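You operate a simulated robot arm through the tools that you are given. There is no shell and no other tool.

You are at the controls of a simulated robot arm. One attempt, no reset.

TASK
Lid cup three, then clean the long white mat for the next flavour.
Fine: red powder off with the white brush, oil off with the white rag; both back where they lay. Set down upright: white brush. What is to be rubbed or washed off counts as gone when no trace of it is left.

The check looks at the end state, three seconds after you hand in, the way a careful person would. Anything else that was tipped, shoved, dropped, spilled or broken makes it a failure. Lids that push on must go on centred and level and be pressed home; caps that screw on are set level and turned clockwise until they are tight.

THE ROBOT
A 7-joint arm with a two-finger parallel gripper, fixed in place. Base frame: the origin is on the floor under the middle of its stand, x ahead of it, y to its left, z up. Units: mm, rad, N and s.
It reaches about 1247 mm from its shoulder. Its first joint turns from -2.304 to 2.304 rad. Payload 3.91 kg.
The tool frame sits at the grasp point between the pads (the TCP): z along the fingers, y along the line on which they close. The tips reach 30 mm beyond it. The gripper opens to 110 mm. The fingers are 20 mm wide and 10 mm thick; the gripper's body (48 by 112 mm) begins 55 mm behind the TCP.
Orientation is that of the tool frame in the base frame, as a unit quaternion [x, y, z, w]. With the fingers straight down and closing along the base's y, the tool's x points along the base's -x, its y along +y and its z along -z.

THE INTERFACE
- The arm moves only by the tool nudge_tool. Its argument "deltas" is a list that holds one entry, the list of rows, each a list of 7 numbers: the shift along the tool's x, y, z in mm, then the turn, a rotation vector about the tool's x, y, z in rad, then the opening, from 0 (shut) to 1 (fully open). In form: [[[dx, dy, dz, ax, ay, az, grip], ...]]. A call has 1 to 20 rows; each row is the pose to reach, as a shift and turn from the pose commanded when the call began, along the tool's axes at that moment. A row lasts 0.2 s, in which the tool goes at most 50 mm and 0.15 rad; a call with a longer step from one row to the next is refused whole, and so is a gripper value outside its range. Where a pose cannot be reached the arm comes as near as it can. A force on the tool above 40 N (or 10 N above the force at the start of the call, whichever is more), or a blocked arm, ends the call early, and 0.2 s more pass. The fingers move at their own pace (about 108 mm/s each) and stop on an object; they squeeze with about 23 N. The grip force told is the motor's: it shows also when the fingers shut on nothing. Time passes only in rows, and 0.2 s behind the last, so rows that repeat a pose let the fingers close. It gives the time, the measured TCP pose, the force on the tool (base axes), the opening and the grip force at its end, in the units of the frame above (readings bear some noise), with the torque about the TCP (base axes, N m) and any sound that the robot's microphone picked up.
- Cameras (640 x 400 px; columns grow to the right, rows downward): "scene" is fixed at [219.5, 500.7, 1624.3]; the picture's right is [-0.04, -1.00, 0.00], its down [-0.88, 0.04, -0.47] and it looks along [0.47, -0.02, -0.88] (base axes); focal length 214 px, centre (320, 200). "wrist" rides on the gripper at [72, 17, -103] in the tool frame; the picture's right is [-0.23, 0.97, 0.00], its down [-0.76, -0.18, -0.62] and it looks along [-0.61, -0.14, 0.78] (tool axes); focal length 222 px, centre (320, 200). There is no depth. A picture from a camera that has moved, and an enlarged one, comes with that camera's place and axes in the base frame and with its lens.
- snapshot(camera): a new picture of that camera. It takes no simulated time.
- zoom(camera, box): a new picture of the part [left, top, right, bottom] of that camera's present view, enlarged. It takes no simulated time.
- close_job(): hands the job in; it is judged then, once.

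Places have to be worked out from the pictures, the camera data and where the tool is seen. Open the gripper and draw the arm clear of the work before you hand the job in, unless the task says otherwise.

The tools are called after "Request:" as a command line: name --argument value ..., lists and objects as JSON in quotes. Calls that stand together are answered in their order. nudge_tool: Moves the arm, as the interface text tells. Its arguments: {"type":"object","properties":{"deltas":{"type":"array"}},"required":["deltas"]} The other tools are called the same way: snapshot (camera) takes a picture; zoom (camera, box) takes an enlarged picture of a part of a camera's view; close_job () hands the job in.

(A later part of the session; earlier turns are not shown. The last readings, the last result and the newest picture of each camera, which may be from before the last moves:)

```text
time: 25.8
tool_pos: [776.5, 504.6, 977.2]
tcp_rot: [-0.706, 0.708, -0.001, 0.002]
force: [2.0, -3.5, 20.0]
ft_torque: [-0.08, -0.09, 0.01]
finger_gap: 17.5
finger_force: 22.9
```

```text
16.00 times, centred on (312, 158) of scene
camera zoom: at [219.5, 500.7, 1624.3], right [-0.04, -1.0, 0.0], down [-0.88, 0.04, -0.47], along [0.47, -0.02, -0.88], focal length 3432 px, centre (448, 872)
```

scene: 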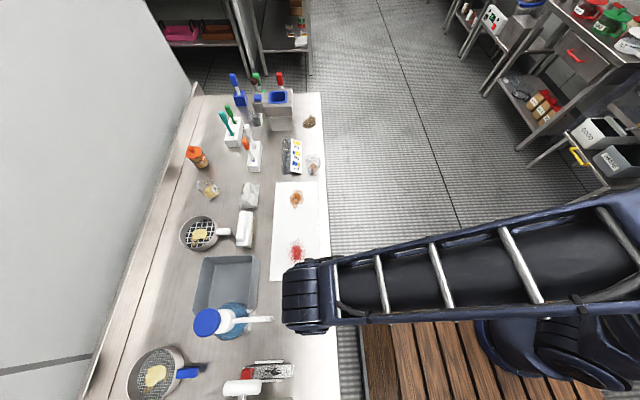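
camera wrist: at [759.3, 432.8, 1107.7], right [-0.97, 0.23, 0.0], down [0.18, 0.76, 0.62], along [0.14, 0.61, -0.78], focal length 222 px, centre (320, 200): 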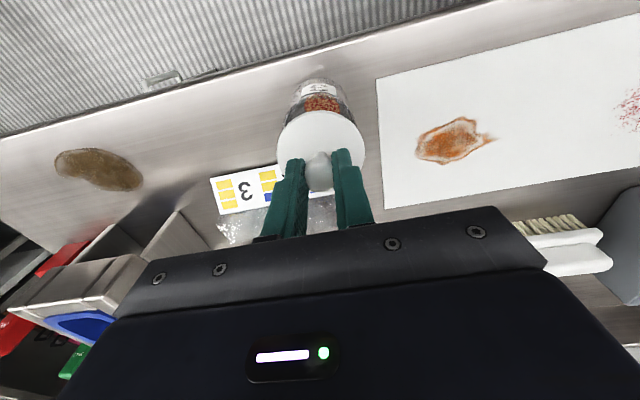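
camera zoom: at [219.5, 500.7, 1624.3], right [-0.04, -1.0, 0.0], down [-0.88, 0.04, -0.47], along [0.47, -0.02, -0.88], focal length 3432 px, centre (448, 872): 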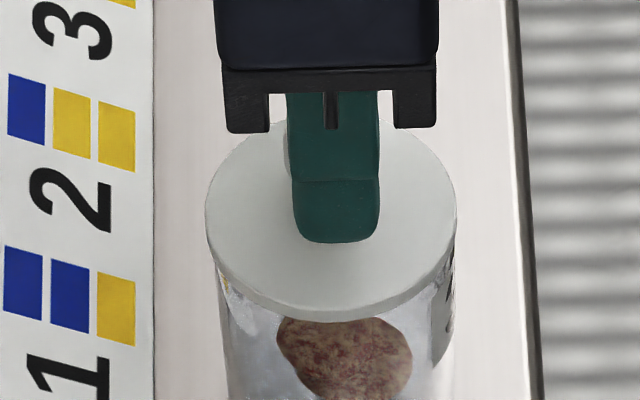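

The lid is in contact (20 N up) and looks centred on the cup. I press further in small steps and watch whether it sinks.

Request:
nudge_tool --deltas '[[[0, 0, 1, 0, 0, 0, 0], [0, 0, 2, 0, 0, 0, 0], [0, 0, 3, 0, 0, 0, 0], [0, 0, 3, 0, 0, 0, 0]]]'

Request:
zoom --camera "wrist" --box '[224, 80, 416, 200]'

Request:
zoom --camera "scene" --box '[296, 148, 328, 168]'

```text
time: 26.8
tool_pos: [775.2, 504.5, 974.2]
tcp_rot: [-0.707, 0.707, 0.001, 0.0]
force: [2.5, -2.6, 19.8]
ft_torque: [-0.07, -0.05, -0.02]
finger_gap: 17.6
finger_force: 22.8
```

```text
3.33 times, centred on (320, 140) of wrist
camera zoom: at [758.9, 430.6, 1075.4], right [-0.97, 0.23, 0.0], down [0.18, 0.76, 0.62], along [0.14, 0.61, -0.78], focal length 740 px, centre (320, 400)
```

zoom: 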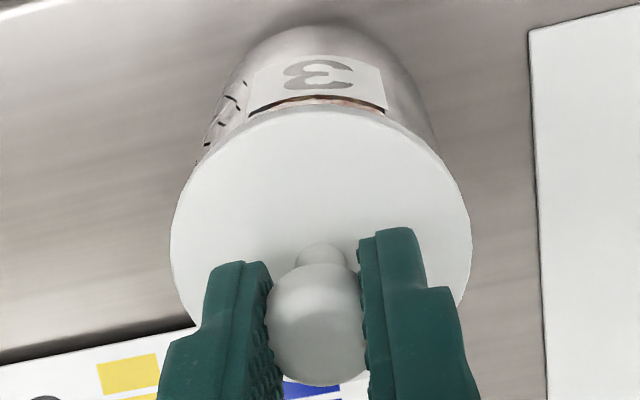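

```text
16.00 times, centred on (312, 158) of scene
camera zoom: at [219.5, 500.7, 1624.3], right [-0.04, -1.0, 0.0], down [-0.88, 0.04, -0.47], along [0.47, -0.02, -0.88], focal length 3432 px, centre (448, 872)
```

zoom: 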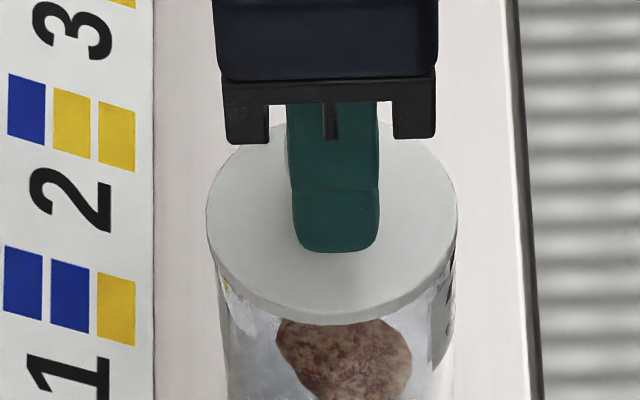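

The lid stays put while the fingers slid ~3 mm down the knob at 20 N, with nearly no torque: it sits evenly on the cup and needs a firmer push. I'll keep pressing so the fingertips reach the disc on both sides of the knob.

Request:
nudge_tool --deltas '[[[0, 0, 1.5, 0, 0, 0, 0], [0, 0, 3, 0, 0, 0, 0], [0, 0, 4.5, 0, 0, 0, 0], [0, 0, 6, 0, 0, 0, 0], [0, 0, 7.5, 0, 0, 0, 0], [0, 0, 9, 0, 0, 0, 0]]]'

Request:
zoom --camera "wrist" --box '[224, 80, 416, 200]'

Request:
zoom --camera "scene" --box '[296, 148, 328, 168]'

```text
time: 27.8
tool_pos: [776.7, 505.2, 971.7]
tcp_rot: [0.708, -0.707, 0.0, -0.002]
force: [-1.1, -1.5, 12.9]
ft_torque: [-0.08, 0.15, -0.01]
finger_gap: 17.9
finger_force: 23.2
stopped in row 4: the force on the tool passed its limit at 42 N (the readings are from after the stop); the commanded pose is now the measured one
```

```text
3.33 times, centred on (320, 140) of wrist
camera zoom: at [759.4, 430.8, 1072.9], right [-0.97, 0.23, 0.0], down [0.18, 0.76, 0.63], along [0.14, 0.61, -0.78], focal length 740 px, centre (320, 400)
```

zoom: 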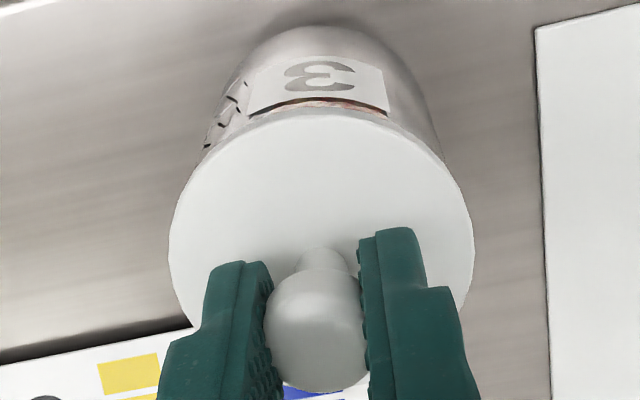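

```text
16.00 times, centred on (312, 158) of scene
camera zoom: at [219.5, 500.7, 1624.3], right [-0.04, -1.0, 0.0], down [-0.88, 0.04, -0.47], along [0.47, -0.02, -0.88], focal length 3432 px, centre (448, 872)
```

zoom: 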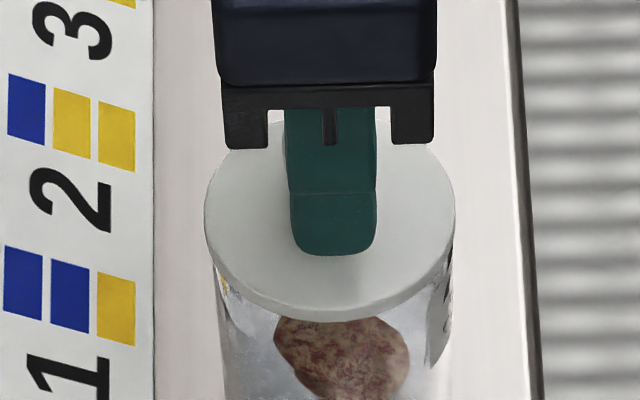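

The press reached 42 N and the disc sank about another millimetre. I'll release, rise and look at the cup from the side to judge whether the lid is seated.

Request:
nudge_tool --deltas '[[[0, 0, 0, 0, 0, 0, 0.25], [0, 0, 0, 0, 0, 0, 0.4], [0, 0, 0, 0, 0, 0, 0.45], [0, 0, -15, 0, 0, 0, 0.45], [0, 0, -45, 0, 0, 0, 0.45], [0, 0, -90, 0, 0, 0, 0.45], [0, 0, -100, 0, 0, 0, 0.45], [0, 0, -100, 0, 0, 0, 0.45]]]'

Request:
snapshot --camera "wrist"

Request:
zoom --camera "scene" --box '[292, 148, 332, 173]'

```text
time: 29.6
tool_pos: [777.5, 502.2, 1072.2]
tcp_rot: [-0.707, 0.707, 0.001, 0.002]
force: [-0.2, -0.4, -0.1]
ft_torque: [0.04, 0.02, 0.0]
finger_gap: 49.5
finger_force: 0.0
```

```text
taken
camera wrist: at [759.6, 429.5, 1173.0], right [-0.97, 0.23, 0.0], down [0.18, 0.76, 0.63], along [0.14, 0.61, -0.78], focal length 222 px, centre (320, 200)
```

wrist: 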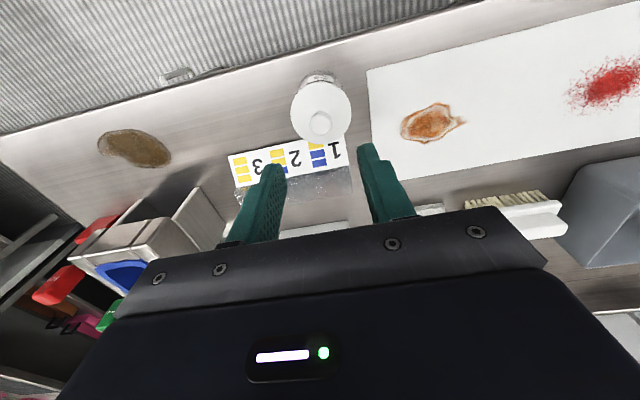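

```text
16.00 times, centred on (312, 160) of scene
camera zoom: at [219.5, 500.7, 1624.3], right [-0.04, -1.0, 0.0], down [-0.88, 0.04, -0.47], along [0.47, -0.02, -0.88], focal length 3432 px, centre (448, 832)
```

zoom: 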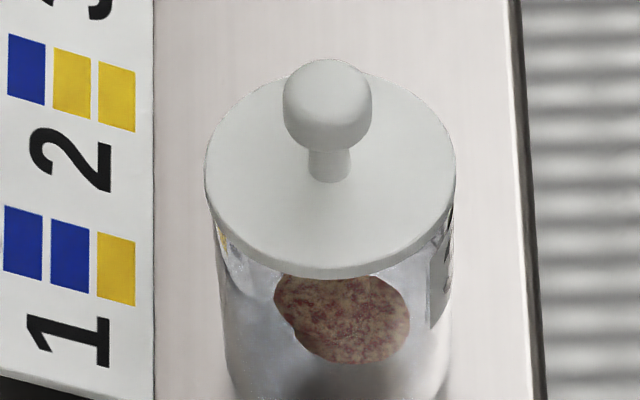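

The lid sits on cup three centred. To judge whether it's fully home I'll tilt the gripper and view the cup almost horizontally from the front side.

Request:
nudge_tool --deltas '[[[30, 0, 0, 0, -0.1, 0, 0.6], [65, 0, 0, 0, -0.22, 0, 0.8], [105, 0, 10, 0, -0.34, 0, 1], [140, 0, 35, 0, -0.46, 0, 1], [150, 0, 75, 0, -0.58, 0, 1], [150, 0, 105, 0, -0.7, 0, 1], [150, 0, 120, 0, -0.785, 0, 1], [150, 0, 120, 0, -0.785, 0, 1], [150, 0, 120, 0, -0.785, 0, 1]]]'

Request:
snapshot --camera "wrist"

```text
time: 31.6
tool_pos: [776.3, 353.6, 948.8]
tcp_rot: [0.653, -0.653, -0.271, -0.272]
force: [0.4, -0.3, -0.5]
ft_torque: [0.01, 0.0, 0.05]
finger_gap: 110.2
finger_force: 0.1
```

```text
taken
camera wrist: at [759.5, 227.6, 968.8], right [-0.97, 0.16, 0.16], down [0.18, 0.1, 0.98], along [0.14, 0.98, -0.12], focal length 222 px, centre (320, 200)
```

wrist: 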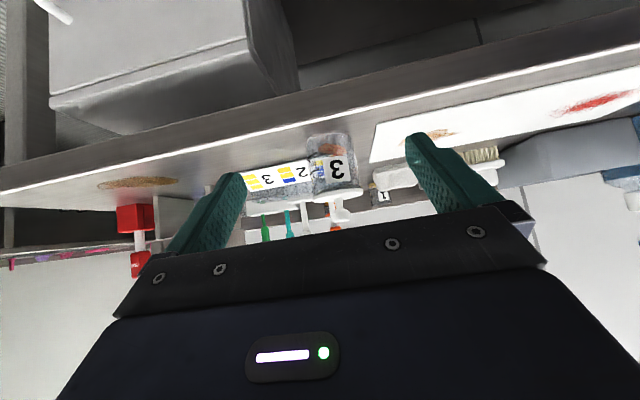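

Request:
zoom --camera "wrist" --box '[290, 125, 386, 225]'

Request:
zoom --camera "wrist" --box '[304, 165, 368, 215]'

```text
4.00 times, centred on (338, 175) of wrist
camera zoom: at [759.5, 227.6, 968.8], right [-0.97, 0.16, 0.16], down [0.18, 0.1, 0.98], along [0.14, 0.98, -0.12], focal length 888 px, centre (248, 300)
```

zoom: 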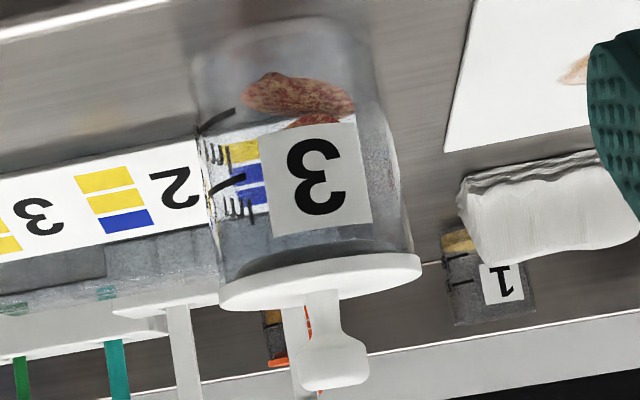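

```text
8.00 times, centred on (336, 190) of wrist
camera zoom: at [759.5, 227.6, 968.8], right [-0.97, 0.16, 0.16], down [0.18, 0.1, 0.98], along [0.14, 0.98, -0.12], focal length 1777 px, centre (192, 280)
```

zoom: 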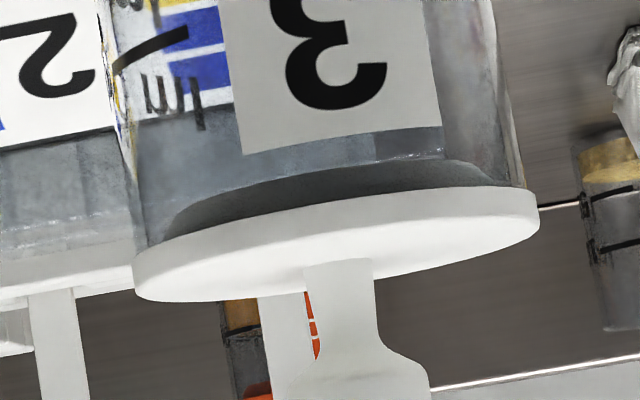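

Request:
zoom --camera "wrist" --box '[314, 182, 346, 202]'

Request:
zoom --camera "wrist" --box '[346, 178, 378, 198]'

```text
16.00 times, centred on (330, 192) of wrist
camera zoom: at [759.5, 227.6, 968.8], right [-0.97, 0.16, 0.16], down [0.18, 0.1, 0.98], along [0.14, 0.98, -0.12], focal length 3554 px, centre (160, 328)
```

zoom: 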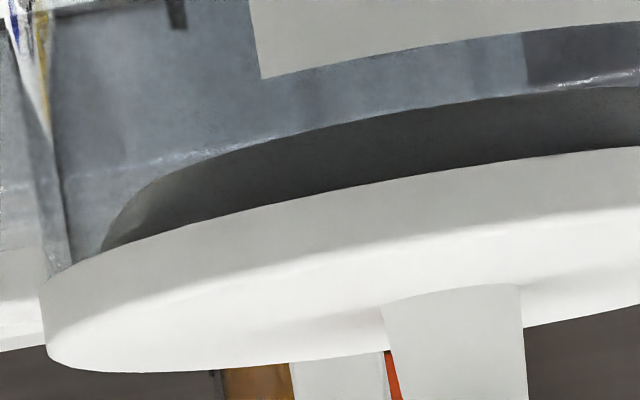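

```text
16.00 times, centred on (362, 188) of wrist
camera zoom: at [759.5, 227.6, 968.8], right [-0.97, 0.16, 0.16], down [0.18, 0.1, 0.98], along [0.14, 0.98, -0.12], focal length 3554 px, centre (-352, 392)
```

zoom: 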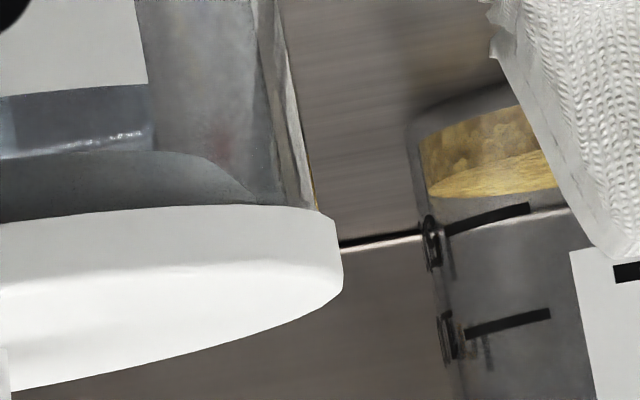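

From this view the lid sits level with its plug visible at the rim, but I want to be sure no gap is left. I'll bring the camera closer and down to lid height.

Request:
nudge_tool --deltas '[[[-12, 0, 20, 0, -0.04, 0, 1], [-26, 0, 40, 0, -0.08, 0, 1], [-40, 0, 61, 0, -0.115, 0, 1], [-40, 0, 61, 0, -0.115, 0, 1], [-40, 0, 61, 0, -0.115, 0, 1]]]'

Request:
snapshot --camera "wrist"

Request:
zoom --camera "wrist" --box '[272, 135, 400, 215]'

```text
time: 32.8
tool_pos: [773.8, 427.2, 935.1]
tcp_rot: [0.637, -0.636, -0.307, -0.309]
force: [-0.2, -0.2, 0.1]
ft_torque: [-0.02, -0.01, -0.01]
finger_gap: 109.9
finger_force: 0.0
```

```text
taken
camera wrist: at [758.3, 300.0, 940.6], right [-0.97, 0.14, 0.18], down [0.18, -0.02, 0.98], along [0.14, 0.99, -0.01], focal length 222 px, centre (320, 200)
```

wrist: 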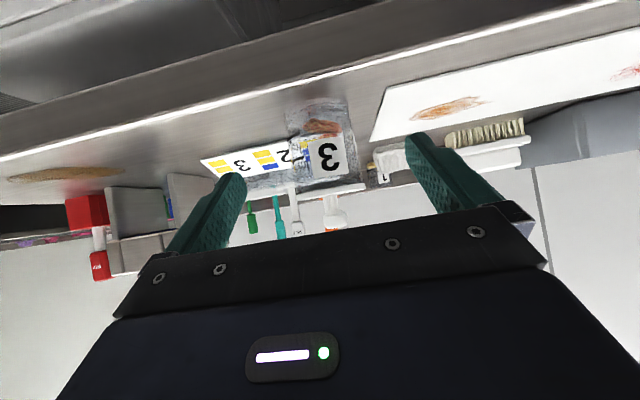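

```text
5.00 times, centred on (336, 175) of wrist
camera zoom: at [758.3, 300.0, 940.6], right [-0.97, 0.14, 0.18], down [0.18, -0.02, 0.98], along [0.14, 0.99, -0.01], focal length 1111 px, centre (240, 325)
```

zoom: 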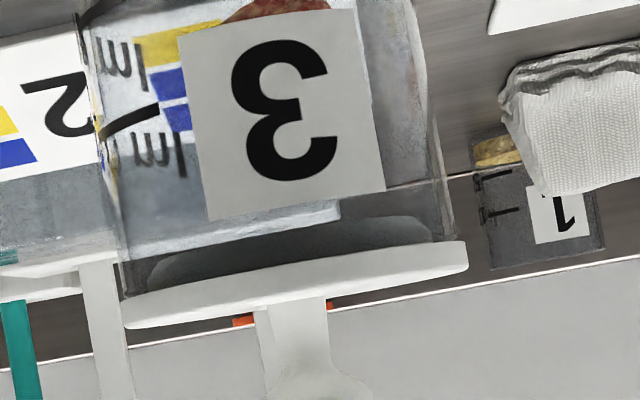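

Request:
zoom --camera "wrist" --box '[288, 178, 328, 203]'

Request:
zoom --camera "wrist" --box '[336, 168, 376, 193]'

```text
16.00 times, centred on (308, 190) of wrist
camera zoom: at [758.3, 300.0, 940.6], right [-0.97, 0.14, 0.18], down [0.18, -0.02, 0.98], along [0.14, 0.99, -0.01], focal length 3554 px, centre (512, 352)
```

zoom: 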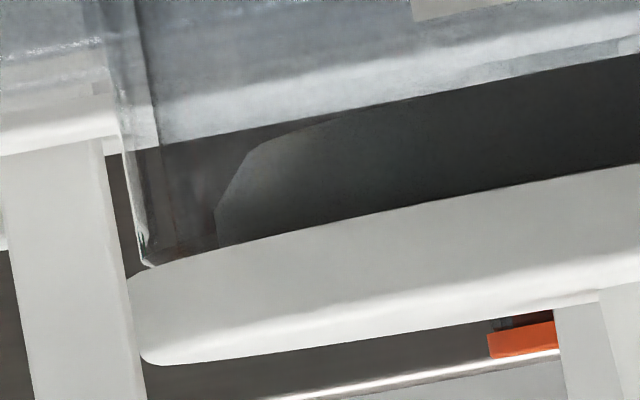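

```text
16.00 times, centred on (356, 180) of wrist
camera zoom: at [758.3, 300.0, 940.6], right [-0.97, 0.14, 0.18], down [0.18, -0.02, 0.98], along [0.14, 0.99, -0.01], focal length 3554 px, centre (-256, 512)
```

zoom: 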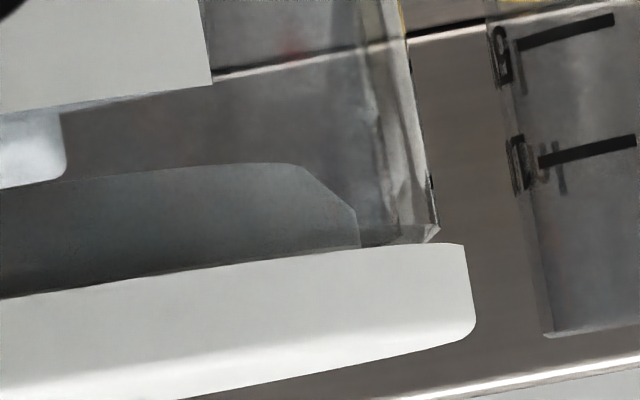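

The close view shows the plug fully inside the glass and the disc flush on the rim all round: cup three is lidded. Now I retreat up and straighten the tool to go and look at the brush.

Request:
nudge_tool --deltas '[[[-14.9, 0, -21.4, 0, 0.11, 0, 1], [-29.8, 0, -42.8, 0, 0.22, 0, 1], [-44.7, 0, -64.2, 0, 0.33, 0, 1], [-59.6, 0, -85.6, 0, 0.44, 0, 1], [-74.5, 0, -107, 0, 0.55, 0, 1], [-89.4, 0, -128.4, 0, 0.66, 0, 1], [-104.3, 0, -149.8, 0, 0.78, 0, 1], [-119.4, 0, -171.3, 0, 0.9, 0, 1], [-119.4, 0, -171.3, 0, 0.9, 0, 1]]]'

Request:
zoom --camera "scene" --box '[222, 200, 302, 250]'

Request:
zoom --camera "scene" --box '[222, 170, 302, 220]'

```text
time: 34.8
tool_pos: [774.5, 370.1, 1136.6]
tcp_rot: [0.708, -0.707, 0.0, -0.001]
force: [0.3, -0.1, 0.2]
ft_torque: [0.0, 0.04, -0.02]
finger_gap: 110.1
finger_force: 0.0
```

```text
8.00 times, centred on (262, 225) of scene
camera zoom: at [219.5, 500.7, 1624.3], right [-0.04, -1.0, 0.0], down [-0.88, 0.04, -0.47], along [0.47, -0.02, -0.88], focal length 1716 px, centre (784, 0)
```

zoom: 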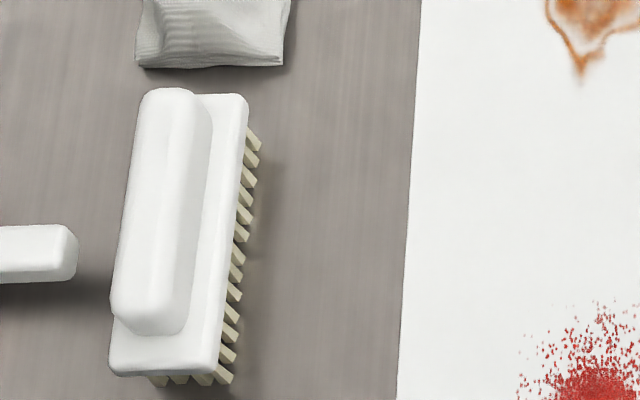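

```text
8.00 times, centred on (262, 195) of scene
camera zoom: at [219.5, 500.7, 1624.3], right [-0.04, -1.0, 0.0], down [-0.88, 0.04, -0.47], along [0.47, -0.02, -0.88], focal length 1716 px, centre (784, 240)
```

zoom: 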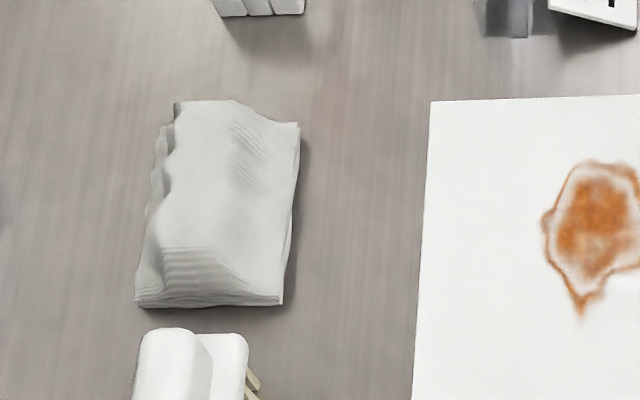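

The brush (handle on top, bristles down) lies near (503, 763) between the rag and the sieve handle. I'll go above it with the fingers closing across its width, at safe height, for a measuring view.

Request:
nudge_tool --deltas '[[[-27, 25, 0, 0, 0, 0.131, 1], [-55, 50, 0, 0, 0, 0.262, 1], [-82, 74, 0, 0, 0, 0.393, 1], [-110, 98, 0, 0, 0, 0.524, 1], [-137, 122, 0, 0, 0, 0.655, 1], [-165, 147, 0, 0, 0, 0.785, 1], [-192, 172, 0, 0, 0, 0.916, 1], [-220, 196, 0, 0, 0, 1.047, 1], [-248, 220, 0, 0, 0, 1.178, 1], [-276, 245, 0, 0, 0, 1.309, 1], [-304, 270, 0, 0, 0, 1.44, 1], [-330, 290, 0, 0, 0, 1.5708, 1], [-330, 290, 0, 0, 0, 1.5708, 1]]]'

Request:
snapshot --camera "wrist"

Request:
snapshot --camera "scene"

```text
time: 37.6
tool_pos: [486.8, 696.9, 1135.6]
tcp_rot: [0.0, 1.0, 0.001, 0.001]
force: [1.2, -0.6, 0.2]
ft_torque: [0.03, 0.02, -0.01]
finger_gap: 109.9
finger_force: 0.0
```

```text
taken
camera wrist: at [415.7, 712.5, 1237.2], right [0.23, 0.97, 0.0], down [0.76, -0.18, 0.62], along [0.61, -0.14, -0.78], focal length 222 px, centre (320, 200)
```

wrist: 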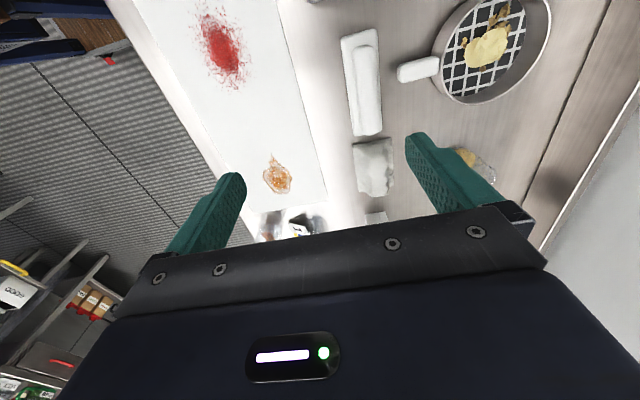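

```text
taken
```

scene: 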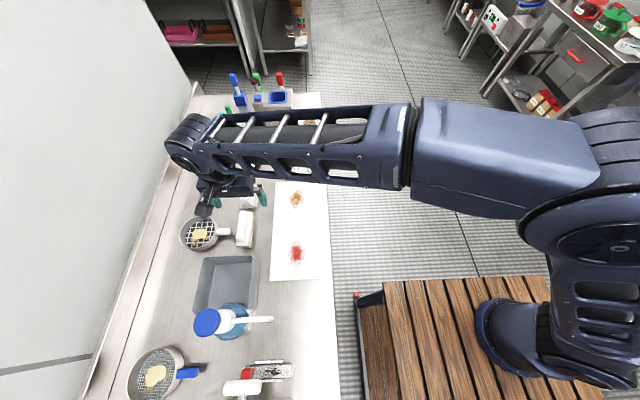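

Request:
zoom --camera "wrist" --box '[300, 20, 460, 120]'

Request:
zoom --camera "wrist" --box '[310, 110, 438, 230]'

```text
4.00 times, centred on (380, 70) of wrist
camera zoom: at [415.7, 712.5, 1237.2], right [0.23, 0.97, 0.0], down [0.76, -0.18, 0.62], along [0.61, -0.14, -0.78], focal length 888 px, centre (80, 720)
```

zoom: 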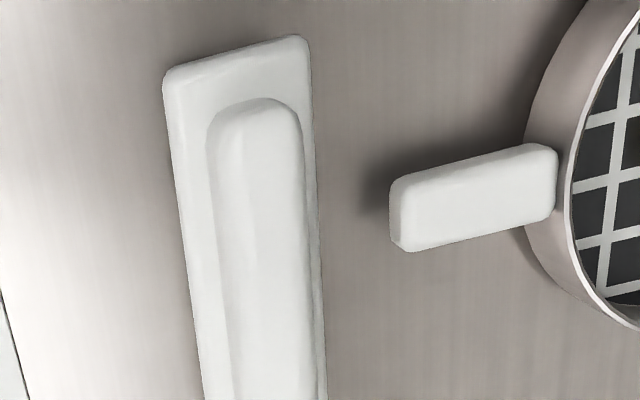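

```text
3.33 times, centred on (374, 170) of wrist
camera zoom: at [415.7, 712.5, 1237.2], right [0.23, 0.97, 0.0], down [0.76, -0.18, 0.62], along [0.61, -0.14, -0.78], focal length 740 px, centre (140, 300)
```

zoom: 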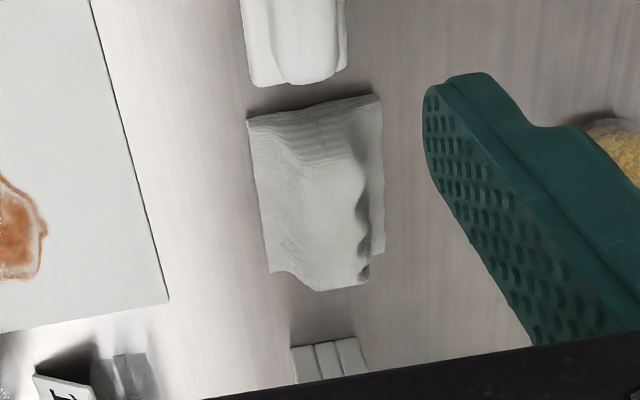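

The brush block spans about x 437–567, y 732–778, aligned with X, handle along its top near y≈757. I'll come lower over it and measure again.

Request:
nudge_tool --deltas '[[[-5, 20, 20, 0, 0, 0, 1], [-10, 40, 45, 0, 0, 0, 1], [-15, 59, 75, 0, 0, 0, 1], [-15, 59, 105, 0, 0, 0, 1], [-15, 59, 125, 0, 0, 0, 1], [-15, 59, 125, 0, 0, 0, 1], [-15, 59, 125, 0, 0, 0, 1]]]'

Request:
snapshot --camera "wrist"

Request:
zoom --camera "wrist" --box '[240, 20, 432, 140]'

```text
time: 39.2
tool_pos: [501.3, 757.7, 1009.0]
tcp_rot: [0.001, 1.0, 0.001, 0.001]
force: [0.6, -0.5, 0.2]
ft_torque: [0.03, 0.0, 0.04]
finger_gap: 110.2
finger_force: 0.0
```

```text
taken
camera wrist: at [429.0, 772.5, 1110.2], right [0.23, 0.97, 0.0], down [0.76, -0.18, 0.62], along [0.61, -0.14, -0.78], focal length 222 px, centre (320, 200)
```

wrist: 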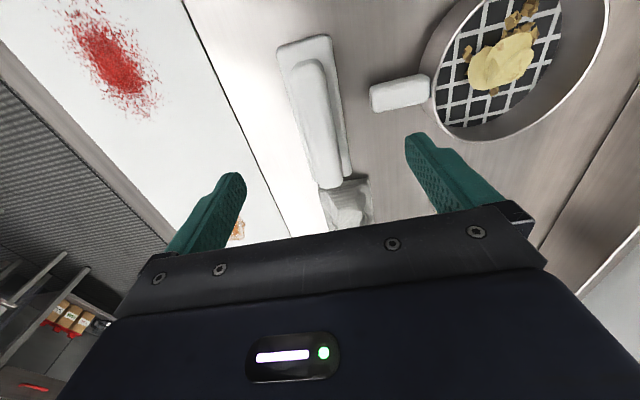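

```text
3.33 times, centred on (336, 80) of wrist
camera zoom: at [429.0, 772.5, 1110.2], right [0.23, 0.97, 0.0], down [0.76, -0.18, 0.62], along [0.61, -0.14, -0.78], focal length 740 px, centre (267, 600)
```

zoom: 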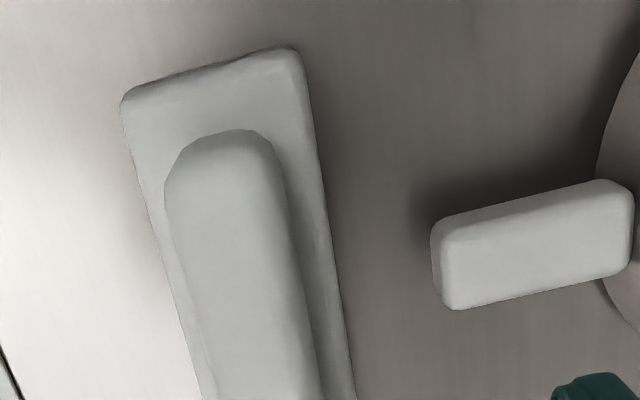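

Block top is at z≈891.5, handle y 742–769 up to z≈925; tool is centred over it. I'll narrow the opening to ~52 mm (to stay clear of the sieve handle) and descend to TCP z≈927.

Request:
nudge_tool --deltas '[[[0, 0, 0, 0, 0, 0, 0.6], [0, 0, 0, 0, 0, 0, 0.48], [0, 0, 15, 0, 0, 0, 0.48], [0, 0, 35, 0, 0, 0, 0.48], [0, 0, 50, 0, 0, 0, 0.48], [0, 0, 60, 0, 0, 0, 0.48], [0, 0, 60, 0, 0, 0, 0.48]]]'

Request:
snapshot --camera "wrist"

Request:
zoom --camera "scene" --box '[205, 200, 285, 250]'

```text
time: 40.8
tool_pos: [502.2, 753.9, 950.5]
tcp_rot: [0.0, 1.0, 0.002, 0.0]
force: [-0.4, -0.7, 0.1]
ft_torque: [0.01, 0.0, -0.01]
finger_gap: 53.1
finger_force: 0.0
```

```text
taken
camera wrist: at [430.0, 770.3, 1052.4], right [0.23, 0.97, 0.0], down [0.76, -0.18, 0.62], along [0.61, -0.14, -0.78], focal length 222 px, centre (320, 200)
```

wrist: 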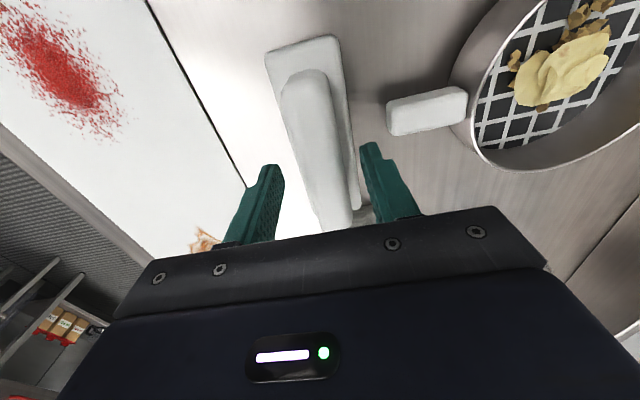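

```text
8.00 times, centred on (245, 225) of scene
camera zoom: at [219.5, 500.7, 1624.3], right [-0.04, -1.0, 0.0], down [-0.88, 0.04, -0.47], along [0.47, -0.02, -0.88], focal length 1716 px, centre (920, 0)
```

zoom: 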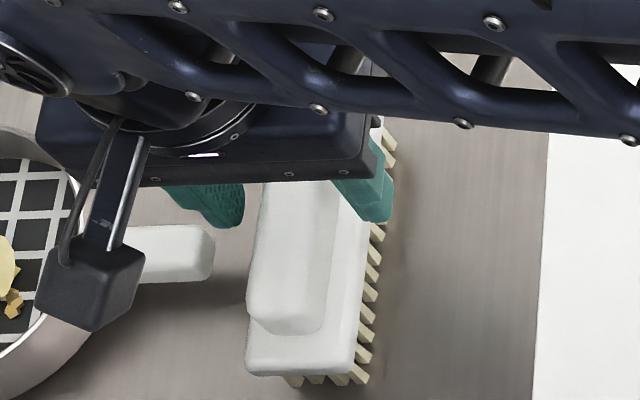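

Request:
zoom --camera "wrist" --box '[224, 110, 416, 230]'

```text
3.33 times, centred on (320, 170) of wrist
camera zoom: at [430.0, 770.3, 1052.4], right [0.23, 0.97, 0.0], down [0.76, -0.18, 0.62], along [0.61, -0.14, -0.78], focal length 740 px, centre (320, 300)
```

zoom: 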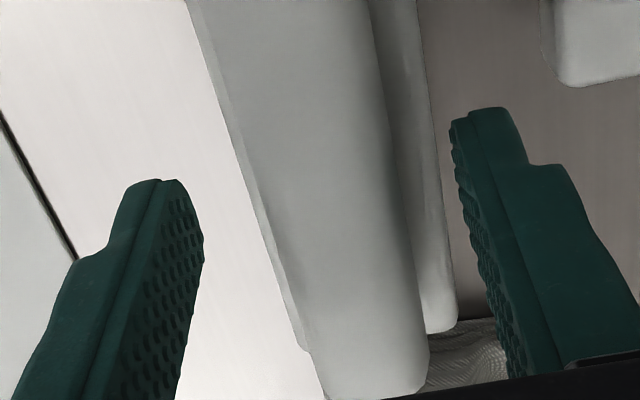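

The handle is centred between the fingertips. I descend another 23 mm and close on it.

Request:
nudge_tool --deltas '[[[0, 0, 8, 0, 0, 0, 0.48], [0, 0, 16, 0, 0, 0, 0.48], [0, 0, 22, 0, 0, 0, 0.48], [0, 0, 22, 0, 0, 0, 0.48], [0, 0, 22, 0, 0, 0, 0.3], [0, 0, 22, 0, 0, 0, 0.2], [0, 0, 22, 0, 0, 0, 0.1], [0, 0, 22, 0, 0, 0, 0], [0, 0, 22, 0, 0, 0, 0], [0, 0, 22, 0, 0, 0, 0]]]'

Request:
zoom --camera "wrist" --box '[224, 110, 416, 230]'

Request:
zoom --camera "scene" --box '[205, 200, 285, 250]'

```text
time: 43.0
tool_pos: [502.3, 755.4, 928.5]
tcp_rot: [0.0, 1.0, 0.001, 0.002]
force: [0.1, -0.1, -0.2]
ft_torque: [-0.03, 0.02, 0.02]
finger_gap: 44.5
finger_force: 23.0
```

```text
3.33 times, centred on (320, 170) of wrist
camera zoom: at [429.5, 770.3, 1030.1], right [0.23, 0.97, 0.0], down [0.76, -0.18, 0.62], along [0.61, -0.14, -0.78], focal length 740 px, centre (320, 300)
```

zoom: 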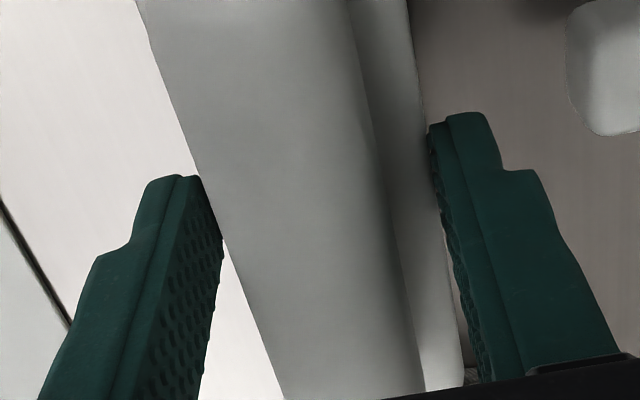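

```text
8.00 times, centred on (245, 225) of scene
camera zoom: at [219.5, 500.7, 1624.3], right [-0.04, -1.0, 0.0], down [-0.88, 0.04, -0.47], along [0.47, -0.02, -0.88], focal length 1716 px, centre (920, 0)
```

zoom: 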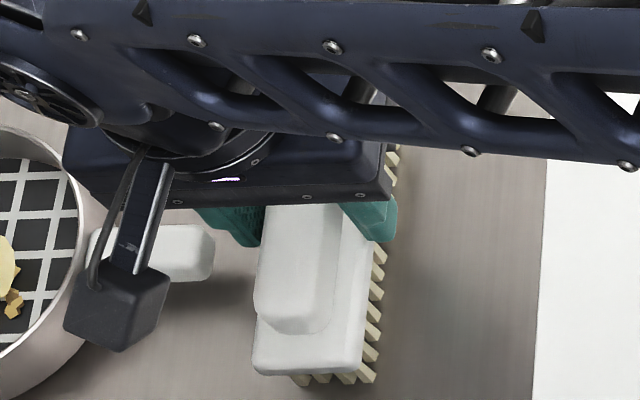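

The gap reads 44.5 mm, so the pads closed on the block's upper edge instead of the 27 mm handle, and nudged the brush about 3 mm. I'll open, rise 9 mm and close on the handle proper.

Request:
nudge_tool --deltas '[[[0, 0, 0, 0, 0, 0, 0.44], [0, 0, 0, 0, 0, 0, 0.48], [0, 0, -5, 0, 0, 0, 0.48], [0, 0, -9, 0, 0, 0, 0.48], [0, 0, -9, 0, 0, 0, 0.48], [0, 0, -9, 0, 0, 0, 0.35], [0, 0, -9, 0, 0, 0, 0.25], [0, 0, -9, 0, 0, 0, 0.15], [0, 0, -9, 0, 0, 0, 0], [0, 0, -9, 0, 0, 0, 0]]]'

Request:
zoom --camera "wrist" --box '[224, 110, 416, 230]'

Request:
zoom --camera "scene" --box '[205, 200, 285, 250]'

```text
time: 45.2
tool_pos: [501.3, 755.6, 937.0]
tcp_rot: [0.0, 1.0, 0.002, 0.001]
force: [0.2, 0.3, 1.0]
ft_torque: [0.01, -0.01, 0.03]
finger_gap: 25.7
finger_force: 22.6
```

```text
3.33 times, centred on (320, 170) of wrist
camera zoom: at [429.6, 770.7, 1039.1], right [0.23, 0.97, 0.0], down [0.76, -0.18, 0.62], along [0.61, -0.14, -0.78], focal length 740 px, centre (320, 300)
```

zoom: 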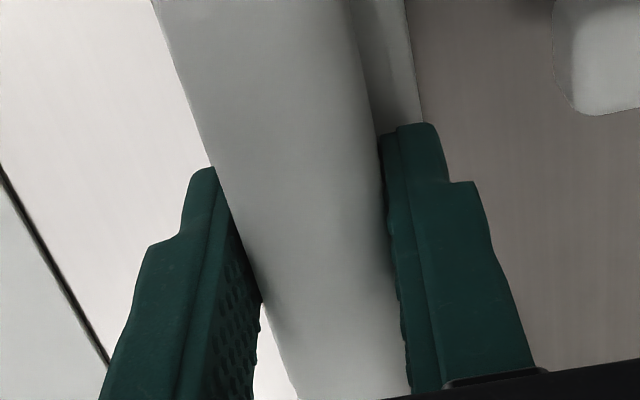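

```text
8.00 times, centred on (245, 225) of scene
camera zoom: at [219.5, 500.7, 1624.3], right [-0.04, -1.0, 0.0], down [-0.88, 0.04, -0.47], along [0.47, -0.02, -0.88], focal length 1716 px, centre (920, 0)
```

zoom: 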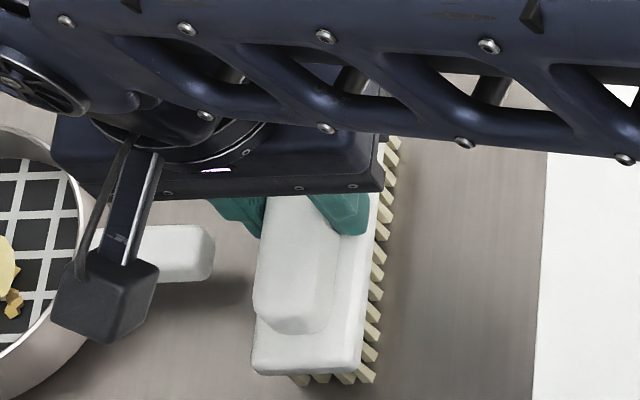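

Now gripping the handle (gap 25.7 mm, 23 N) with TCP reading (501.3, 755.6, 937.0); the original spot is about 2.7 mm more in +Y. I lift the brush straight up.

Request:
nudge_tool --deltas '[[[0, 0, -5, 0, 0, 0, 0], [0, 0, -15, 0, 0, 0, 0], [0, 0, -35, 0, 0, 0, 0], [0, 0, -60, 0, 0, 0, 0], [0, 0, -85, 0, 0, 0, 0], [0, 0, -100, 0, 0, 0, 0], [0, 0, -100, 0, 0, 0, 0]]]'

Request:
snapshot --camera "wrist"

Request:
zoom --camera "scene" --box '[185, 175, 345, 275]'

```text
time: 46.8
tool_pos: [501.9, 755.7, 1036.8]
tcp_rot: [0.0, 1.0, 0.001, 0.001]
force: [-0.9, -1.4, -2.0]
ft_torque: [-0.01, 0.04, 0.07]
finger_gap: 25.6
finger_force: 22.6
```

```text
taken
camera wrist: at [429.9, 771.3, 1138.0], right [0.23, 0.97, 0.0], down [0.76, -0.18, 0.62], along [0.61, -0.14, -0.78], focal length 222 px, centre (320, 200)
```

wrist: 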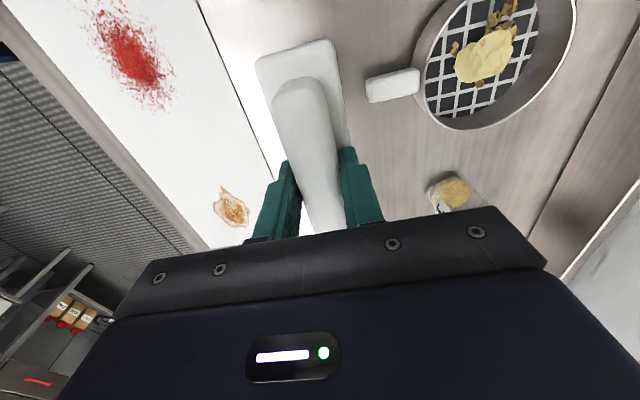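

```text
4.00 times, centred on (265, 225) of scene
camera zoom: at [219.5, 500.7, 1624.3], right [-0.04, -1.0, 0.0], down [-0.88, 0.04, -0.47], along [0.47, -0.02, -0.88], focal length 858 px, centre (540, 100)
```

zoom: 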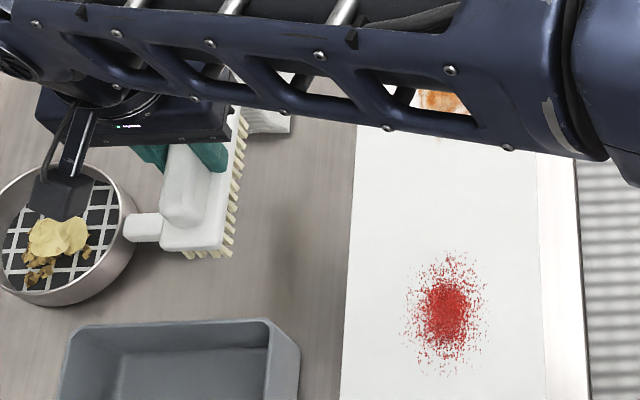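

The brush hangs level and clear. The powder spans about x 365–470, y 540–612, so I carry the brush over the mat to (415, 632), just +Y of the powder, and lower to a small hover.

Request:
nudge_tool --deltas '[[[20, -28, 0, 0, 0, 0, 0], [45, -60, 0, 0, 0, 0, 0], [68, -92, 0, 0, 0, 0, 0], [87, -122, 0, 0, 0, 0, 0], [87, -122, 20, 0, 0, 0, 0], [87, -122, 45, 0, 0, 0, 0], [87, -122, 70, 0, 0, 0, 0], [87, -122, 80, 0, 0, 0, 0], [87, -122, 80, 0, 0, 0, 0]]]'

Request:
snapshot --camera "wrist"

Request:
zoom --camera "scene" --box '[240, 215, 340, 285]'

```text
time: 48.8
tool_pos: [416.0, 634.0, 958.0]
tcp_rot: [0.0, 1.0, 0.002, 0.001]
force: [-0.4, 0.7, -1.5]
ft_torque: [-0.04, 0.01, 0.02]
finger_gap: 25.7
finger_force: 23.1
```

```text
taken
camera wrist: at [344.0, 648.3, 1059.2], right [0.23, 0.97, 0.0], down [0.76, -0.18, 0.62], along [0.61, -0.14, -0.78], focal length 222 px, centre (320, 200)
```

wrist: 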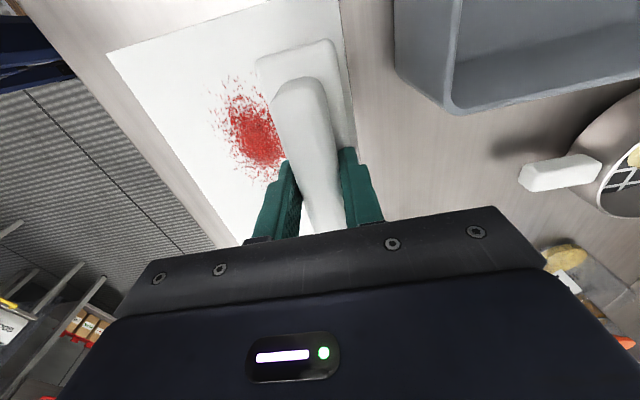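

```text
5.71 times, centred on (290, 250) of scene
camera zoom: at [219.5, 500.7, 1624.3], right [-0.04, -1.0, 0.0], down [-0.88, 0.04, -0.47], along [0.47, -0.02, -0.88], focal length 1226 px, centre (491, -86)
```

zoom: 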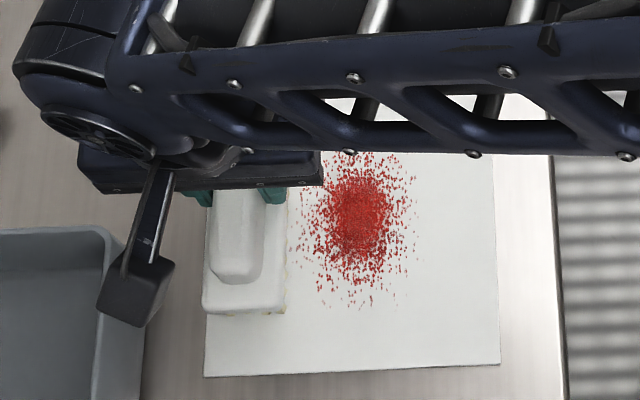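

Brush is over the clean strip beside the powder. I lower it until the bristles press lightly on the mat.

Request:
nudge_tool --deltas '[[[0, 0, 5, 0, 0, 0, 0], [0, 0, 10, 0, 0, 0, 0], [0, 0, 15, 0, 0, 0, 0], [0, 0, 18, 0, 0, 0, 0], [0, 0, 20, 0, 0, 0, 0], [0, 0, 21, 0, 0, 0, 0], [0, 0, 21, 0, 0, 0, 0]]]'

```text
time: 50.2
tool_pos: [416.5, 634.2, 938.9]
tcp_rot: [0.0, 1.0, 0.004, 0.001]
force: [0.7, -0.4, 10.2]
ft_torque: [-0.2, -0.04, -0.04]
finger_gap: 25.7
finger_force: 23.0
stopped in row 7: the force on the tool passed its limit at 42 N (the readings are from after the stop); the commanded pose is now the measured one
```

Contact at TCP z≈939 with about 10 N resting. I now sweep the brush in −Y across the powder at this height.

Request:
nudge_tool --deltas '[[[0, -5, 0, 0, 0, 0, 0], [0, -12, 0, 0, 0, 0, 0], [0, -20, 0, 0, 0, 0, 0], [0, -28, 0, 0, 0, 0, 0], [0, -36, 0, 0, 0, 0, 0], [0, -44, 0, 0, 0, 0, 0], [0, -52, 0, 0, 0, 0, 0], [0, -60, 0, 0, 0, 0, 0], [0, -68, 0, 0, 0, 0, 0], [0, -76, 0, 0, 0, 0, 0], [0, -84, 0, 0, 0, 0, 0], [0, -92, 0, 0, 0, 0, 0], [0, -100, 0, 0, 0, 0, 0]]]'

Request:
snapshot --camera "wrist"

Request:
zoom --camera "scene" --box '[240, 215, 340, 285]'

```text
time: 53.0
tool_pos: [416.2, 532.7, 938.9]
tcp_rot: [0.001, 1.0, 0.004, 0.001]
force: [-0.6, 9.3, 31.8]
ft_torque: [0.08, 0.16, -0.06]
finger_gap: 25.6
finger_force: 23.5
```

```text
taken
camera wrist: at [343.3, 548.1, 1040.2], right [0.23, 0.97, 0.01], down [0.76, -0.18, 0.63], along [0.61, -0.14, -0.78], focal length 222 px, centre (320, 200)
```

wrist: 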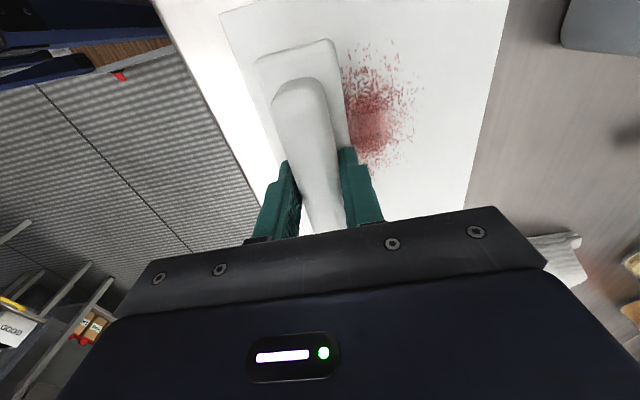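

```text
5.71 times, centred on (290, 250) of scene
camera zoom: at [219.5, 500.7, 1624.3], right [-0.04, -1.0, 0.0], down [-0.88, 0.04, -0.47], along [0.47, -0.02, -0.88], focal length 1226 px, centre (491, -86)
```

zoom: 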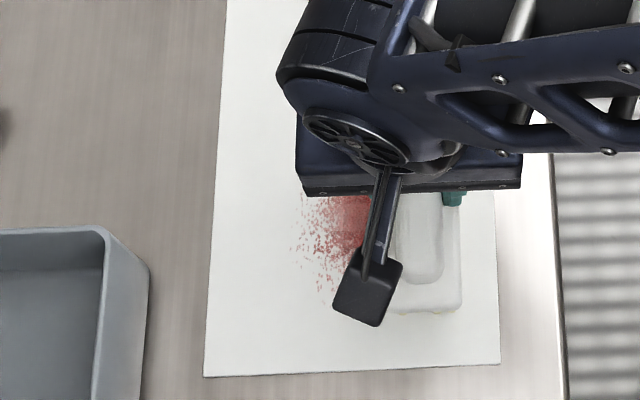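

The stroke fades the powder without pushing it about, so it comes off by repeated rubbing. I ease the pressure slightly and rub back and forth.

Request:
nudge_tool --deltas '[[[0, 6, -0.4, 0, 0, 0, 0], [0, 16, -0.5, 0, 0, 0, 0], [0, 28, -0.5, 0, 0, 0, 0], [0, 40, -0.5, 0, 0, 0, 0], [0, 52, -0.5, 0, 0, 0, 0], [0, 64, -0.5, 0, 0, 0, 0], [0, 76, -0.5, 0, 0, 0, 0], [0, 88, -0.5, 0, 0, 0, 0], [0, 98, -0.5, 0, 0, 0, 0], [0, 98, -0.5, 0, 0, 0, 0], [0, 90, -0.5, 0, 0, 0, 0], [0, 78, -0.5, 0, 0, 0, 0], [0, 66, -0.5, 0, 0, 0, 0], [0, 54, -0.5, 0, 0, 0, 0], [0, 42, -0.5, 0, 0, 0, 0], [0, 30, -0.5, 0, 0, 0, 0], [0, 18, -0.5, 0, 0, 0, 0], [0, 6, -0.5, 0, 0, 0, 0], [0, -4, -0.5, 0, 0, 0, 0], [0, -8, -0.5, 0, 0, 0, 0]]]'

Request:
snapshot --camera "wrist"

```text
time: 53.7
tool_pos: [417.7, 554.5, 938.8]
tcp_rot: [0.001, 1.0, 0.004, 0.004]
force: [-0.2, 1.4, 11.5]
ft_torque: [-0.14, 0.16, -0.05]
finger_gap: 25.6
finger_force: 23.1
stopped in row 3: the force on the tool passed its limit at 46 N (the readings are from after the stop); the commanded pose is now the measured one
```

```text
taken
camera wrist: at [344.3, 569.7, 1040.3], right [0.23, 0.97, 0.01], down [0.76, -0.18, 0.63], along [0.61, -0.14, -0.78], focal length 222 px, centre (320, 200)
```

wrist: 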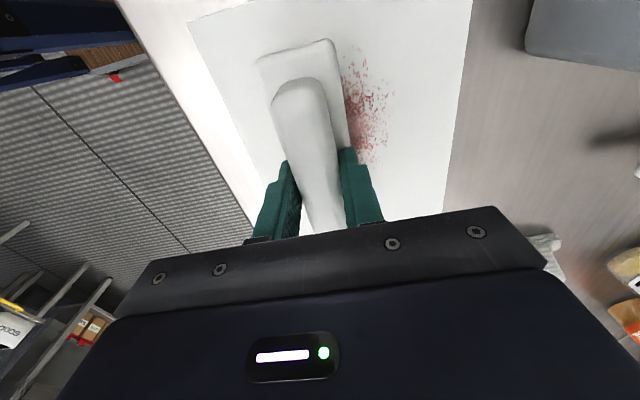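

The contact is stiff and spiked; I'll lift by about 1 mm to lower the pressure and continue rubbing with gentler strokes.

Request:
nudge_tool --deltas '[[[0, 0, -1.0, 0, 0, 0, 0], [0, 6, -1.2, 0, 0, 0, 0], [0, 14, -1.2, 0, 0, 0, 0], [0, 22, -1.2, 0, 0, 0, 0], [0, 30, -1.2, 0, 0, 0, 0], [0, 38, -1.2, 0, 0, 0, 0], [0, 46, -1.2, 0, 0, 0, 0], [0, 54, -1.2, 0, 0, 0, 0], [0, 62, -1.2, 0, 0, 0, 0], [0, 70, -1.2, 0, 0, 0, 0], [0, 76, -1.2, 0, 0, 0, 0], [0, 76, -1.2, 0, 0, 0, 0]]]'

Request:
snapshot --camera "wrist"

```text
time: 56.3
tool_pos: [418.8, 630.4, 939.8]
tcp_rot: [0.001, 1.0, 0.003, 0.001]
force: [-0.4, -0.7, -0.5]
ft_torque: [-0.03, 0.01, 0.0]
finger_gap: 25.7
finger_force: 23.2
```

```text
taken
camera wrist: at [345.0, 645.7, 1041.2], right [0.23, 0.97, 0.01], down [0.76, -0.18, 0.63], along [0.61, -0.14, -0.78], focal length 222 px, centre (320, 200)
```

wrist: 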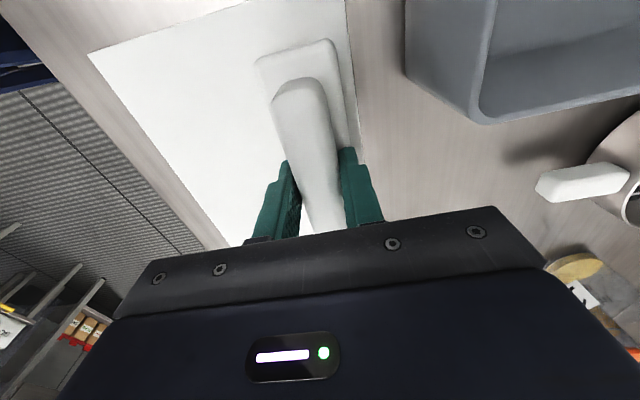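

The powder looks nearly gone. I'll zoom in to search for any remaining trace.

Request:
zoom --camera "wrist" --box '[80, 40, 290, 220]'

Request:
zoom --camera "scene" --box '[260, 225, 340, 285]'

```text
2.22 times, centred on (185, 130) of wrist
camera zoom: at [345.0, 645.7, 1041.2], right [0.23, 0.97, 0.01], down [0.76, -0.18, 0.63], along [0.61, -0.14, -0.78], focal length 494 px, centre (620, 356)
```

zoom: 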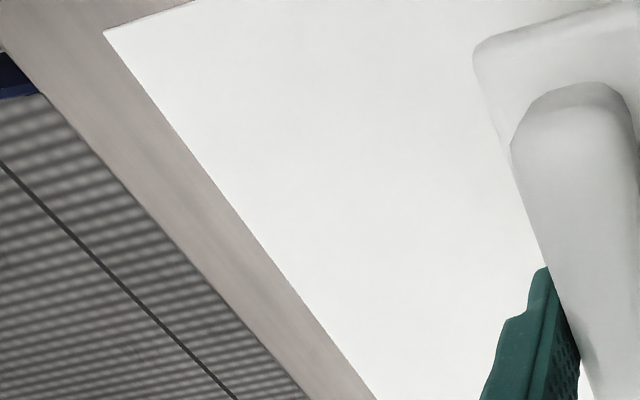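

```text
6.67 times, centred on (300, 255) of scene
camera zoom: at [219.5, 500.7, 1624.3], right [-0.04, -1.0, 0.0], down [-0.88, 0.04, -0.47], along [0.47, -0.02, -0.88], focal length 1430 px, centre (453, -167)
```

zoom: 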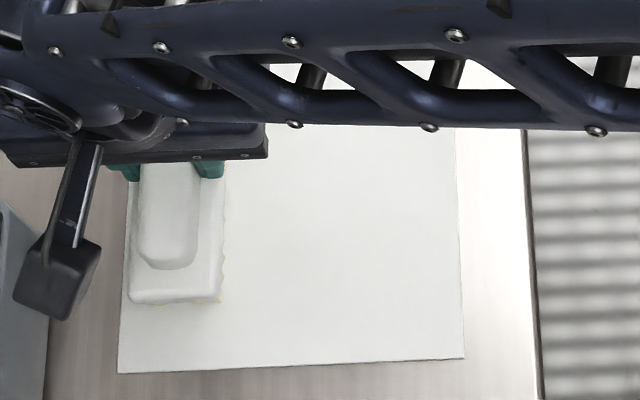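

No trace is visible, but part of the area lies under the brush and arm. I make one more light full pass to be certain, then lift and inspect.

Request:
nudge_tool --deltas '[[[0, 0, 0.6, 0, 0, 0, 0], [0, -6, 0.6, 0, 0, 0, 0], [0, -14, 0.6, 0, 0, 0, 0], [0, -22, 0.6, 0, 0, 0, 0], [0, -30, 0.6, 0, 0, 0, 0], [0, -38, 0.6, 0, 0, 0, 0], [0, -46, 0.6, 0, 0, 0, 0], [0, -54, 0.6, 0, 0, 0, 0], [0, -62, 0.6, 0, 0, 0, 0], [0, -70, 0.6, 0, 0, 0, 0], [0, -78, 0.6, 0, 0, 0, 0], [0, -86, 0.6, 0, 0, 0, 0], [0, -94, 0.6, 0, 0, 0, 0], [0, -102, 0.6, 0, 0, 0, 0], [0, -108, 0.6, 0, 0, 0, 0]]]'

```text
time: 59.5
tool_pos: [417.7, 524.2, 939.8]
tcp_rot: [0.0, 1.0, 0.004, 0.002]
force: [0.1, 7.7, 28.0]
ft_torque: [0.08, 0.29, -0.06]
finger_gap: 25.3
finger_force: 22.8
```

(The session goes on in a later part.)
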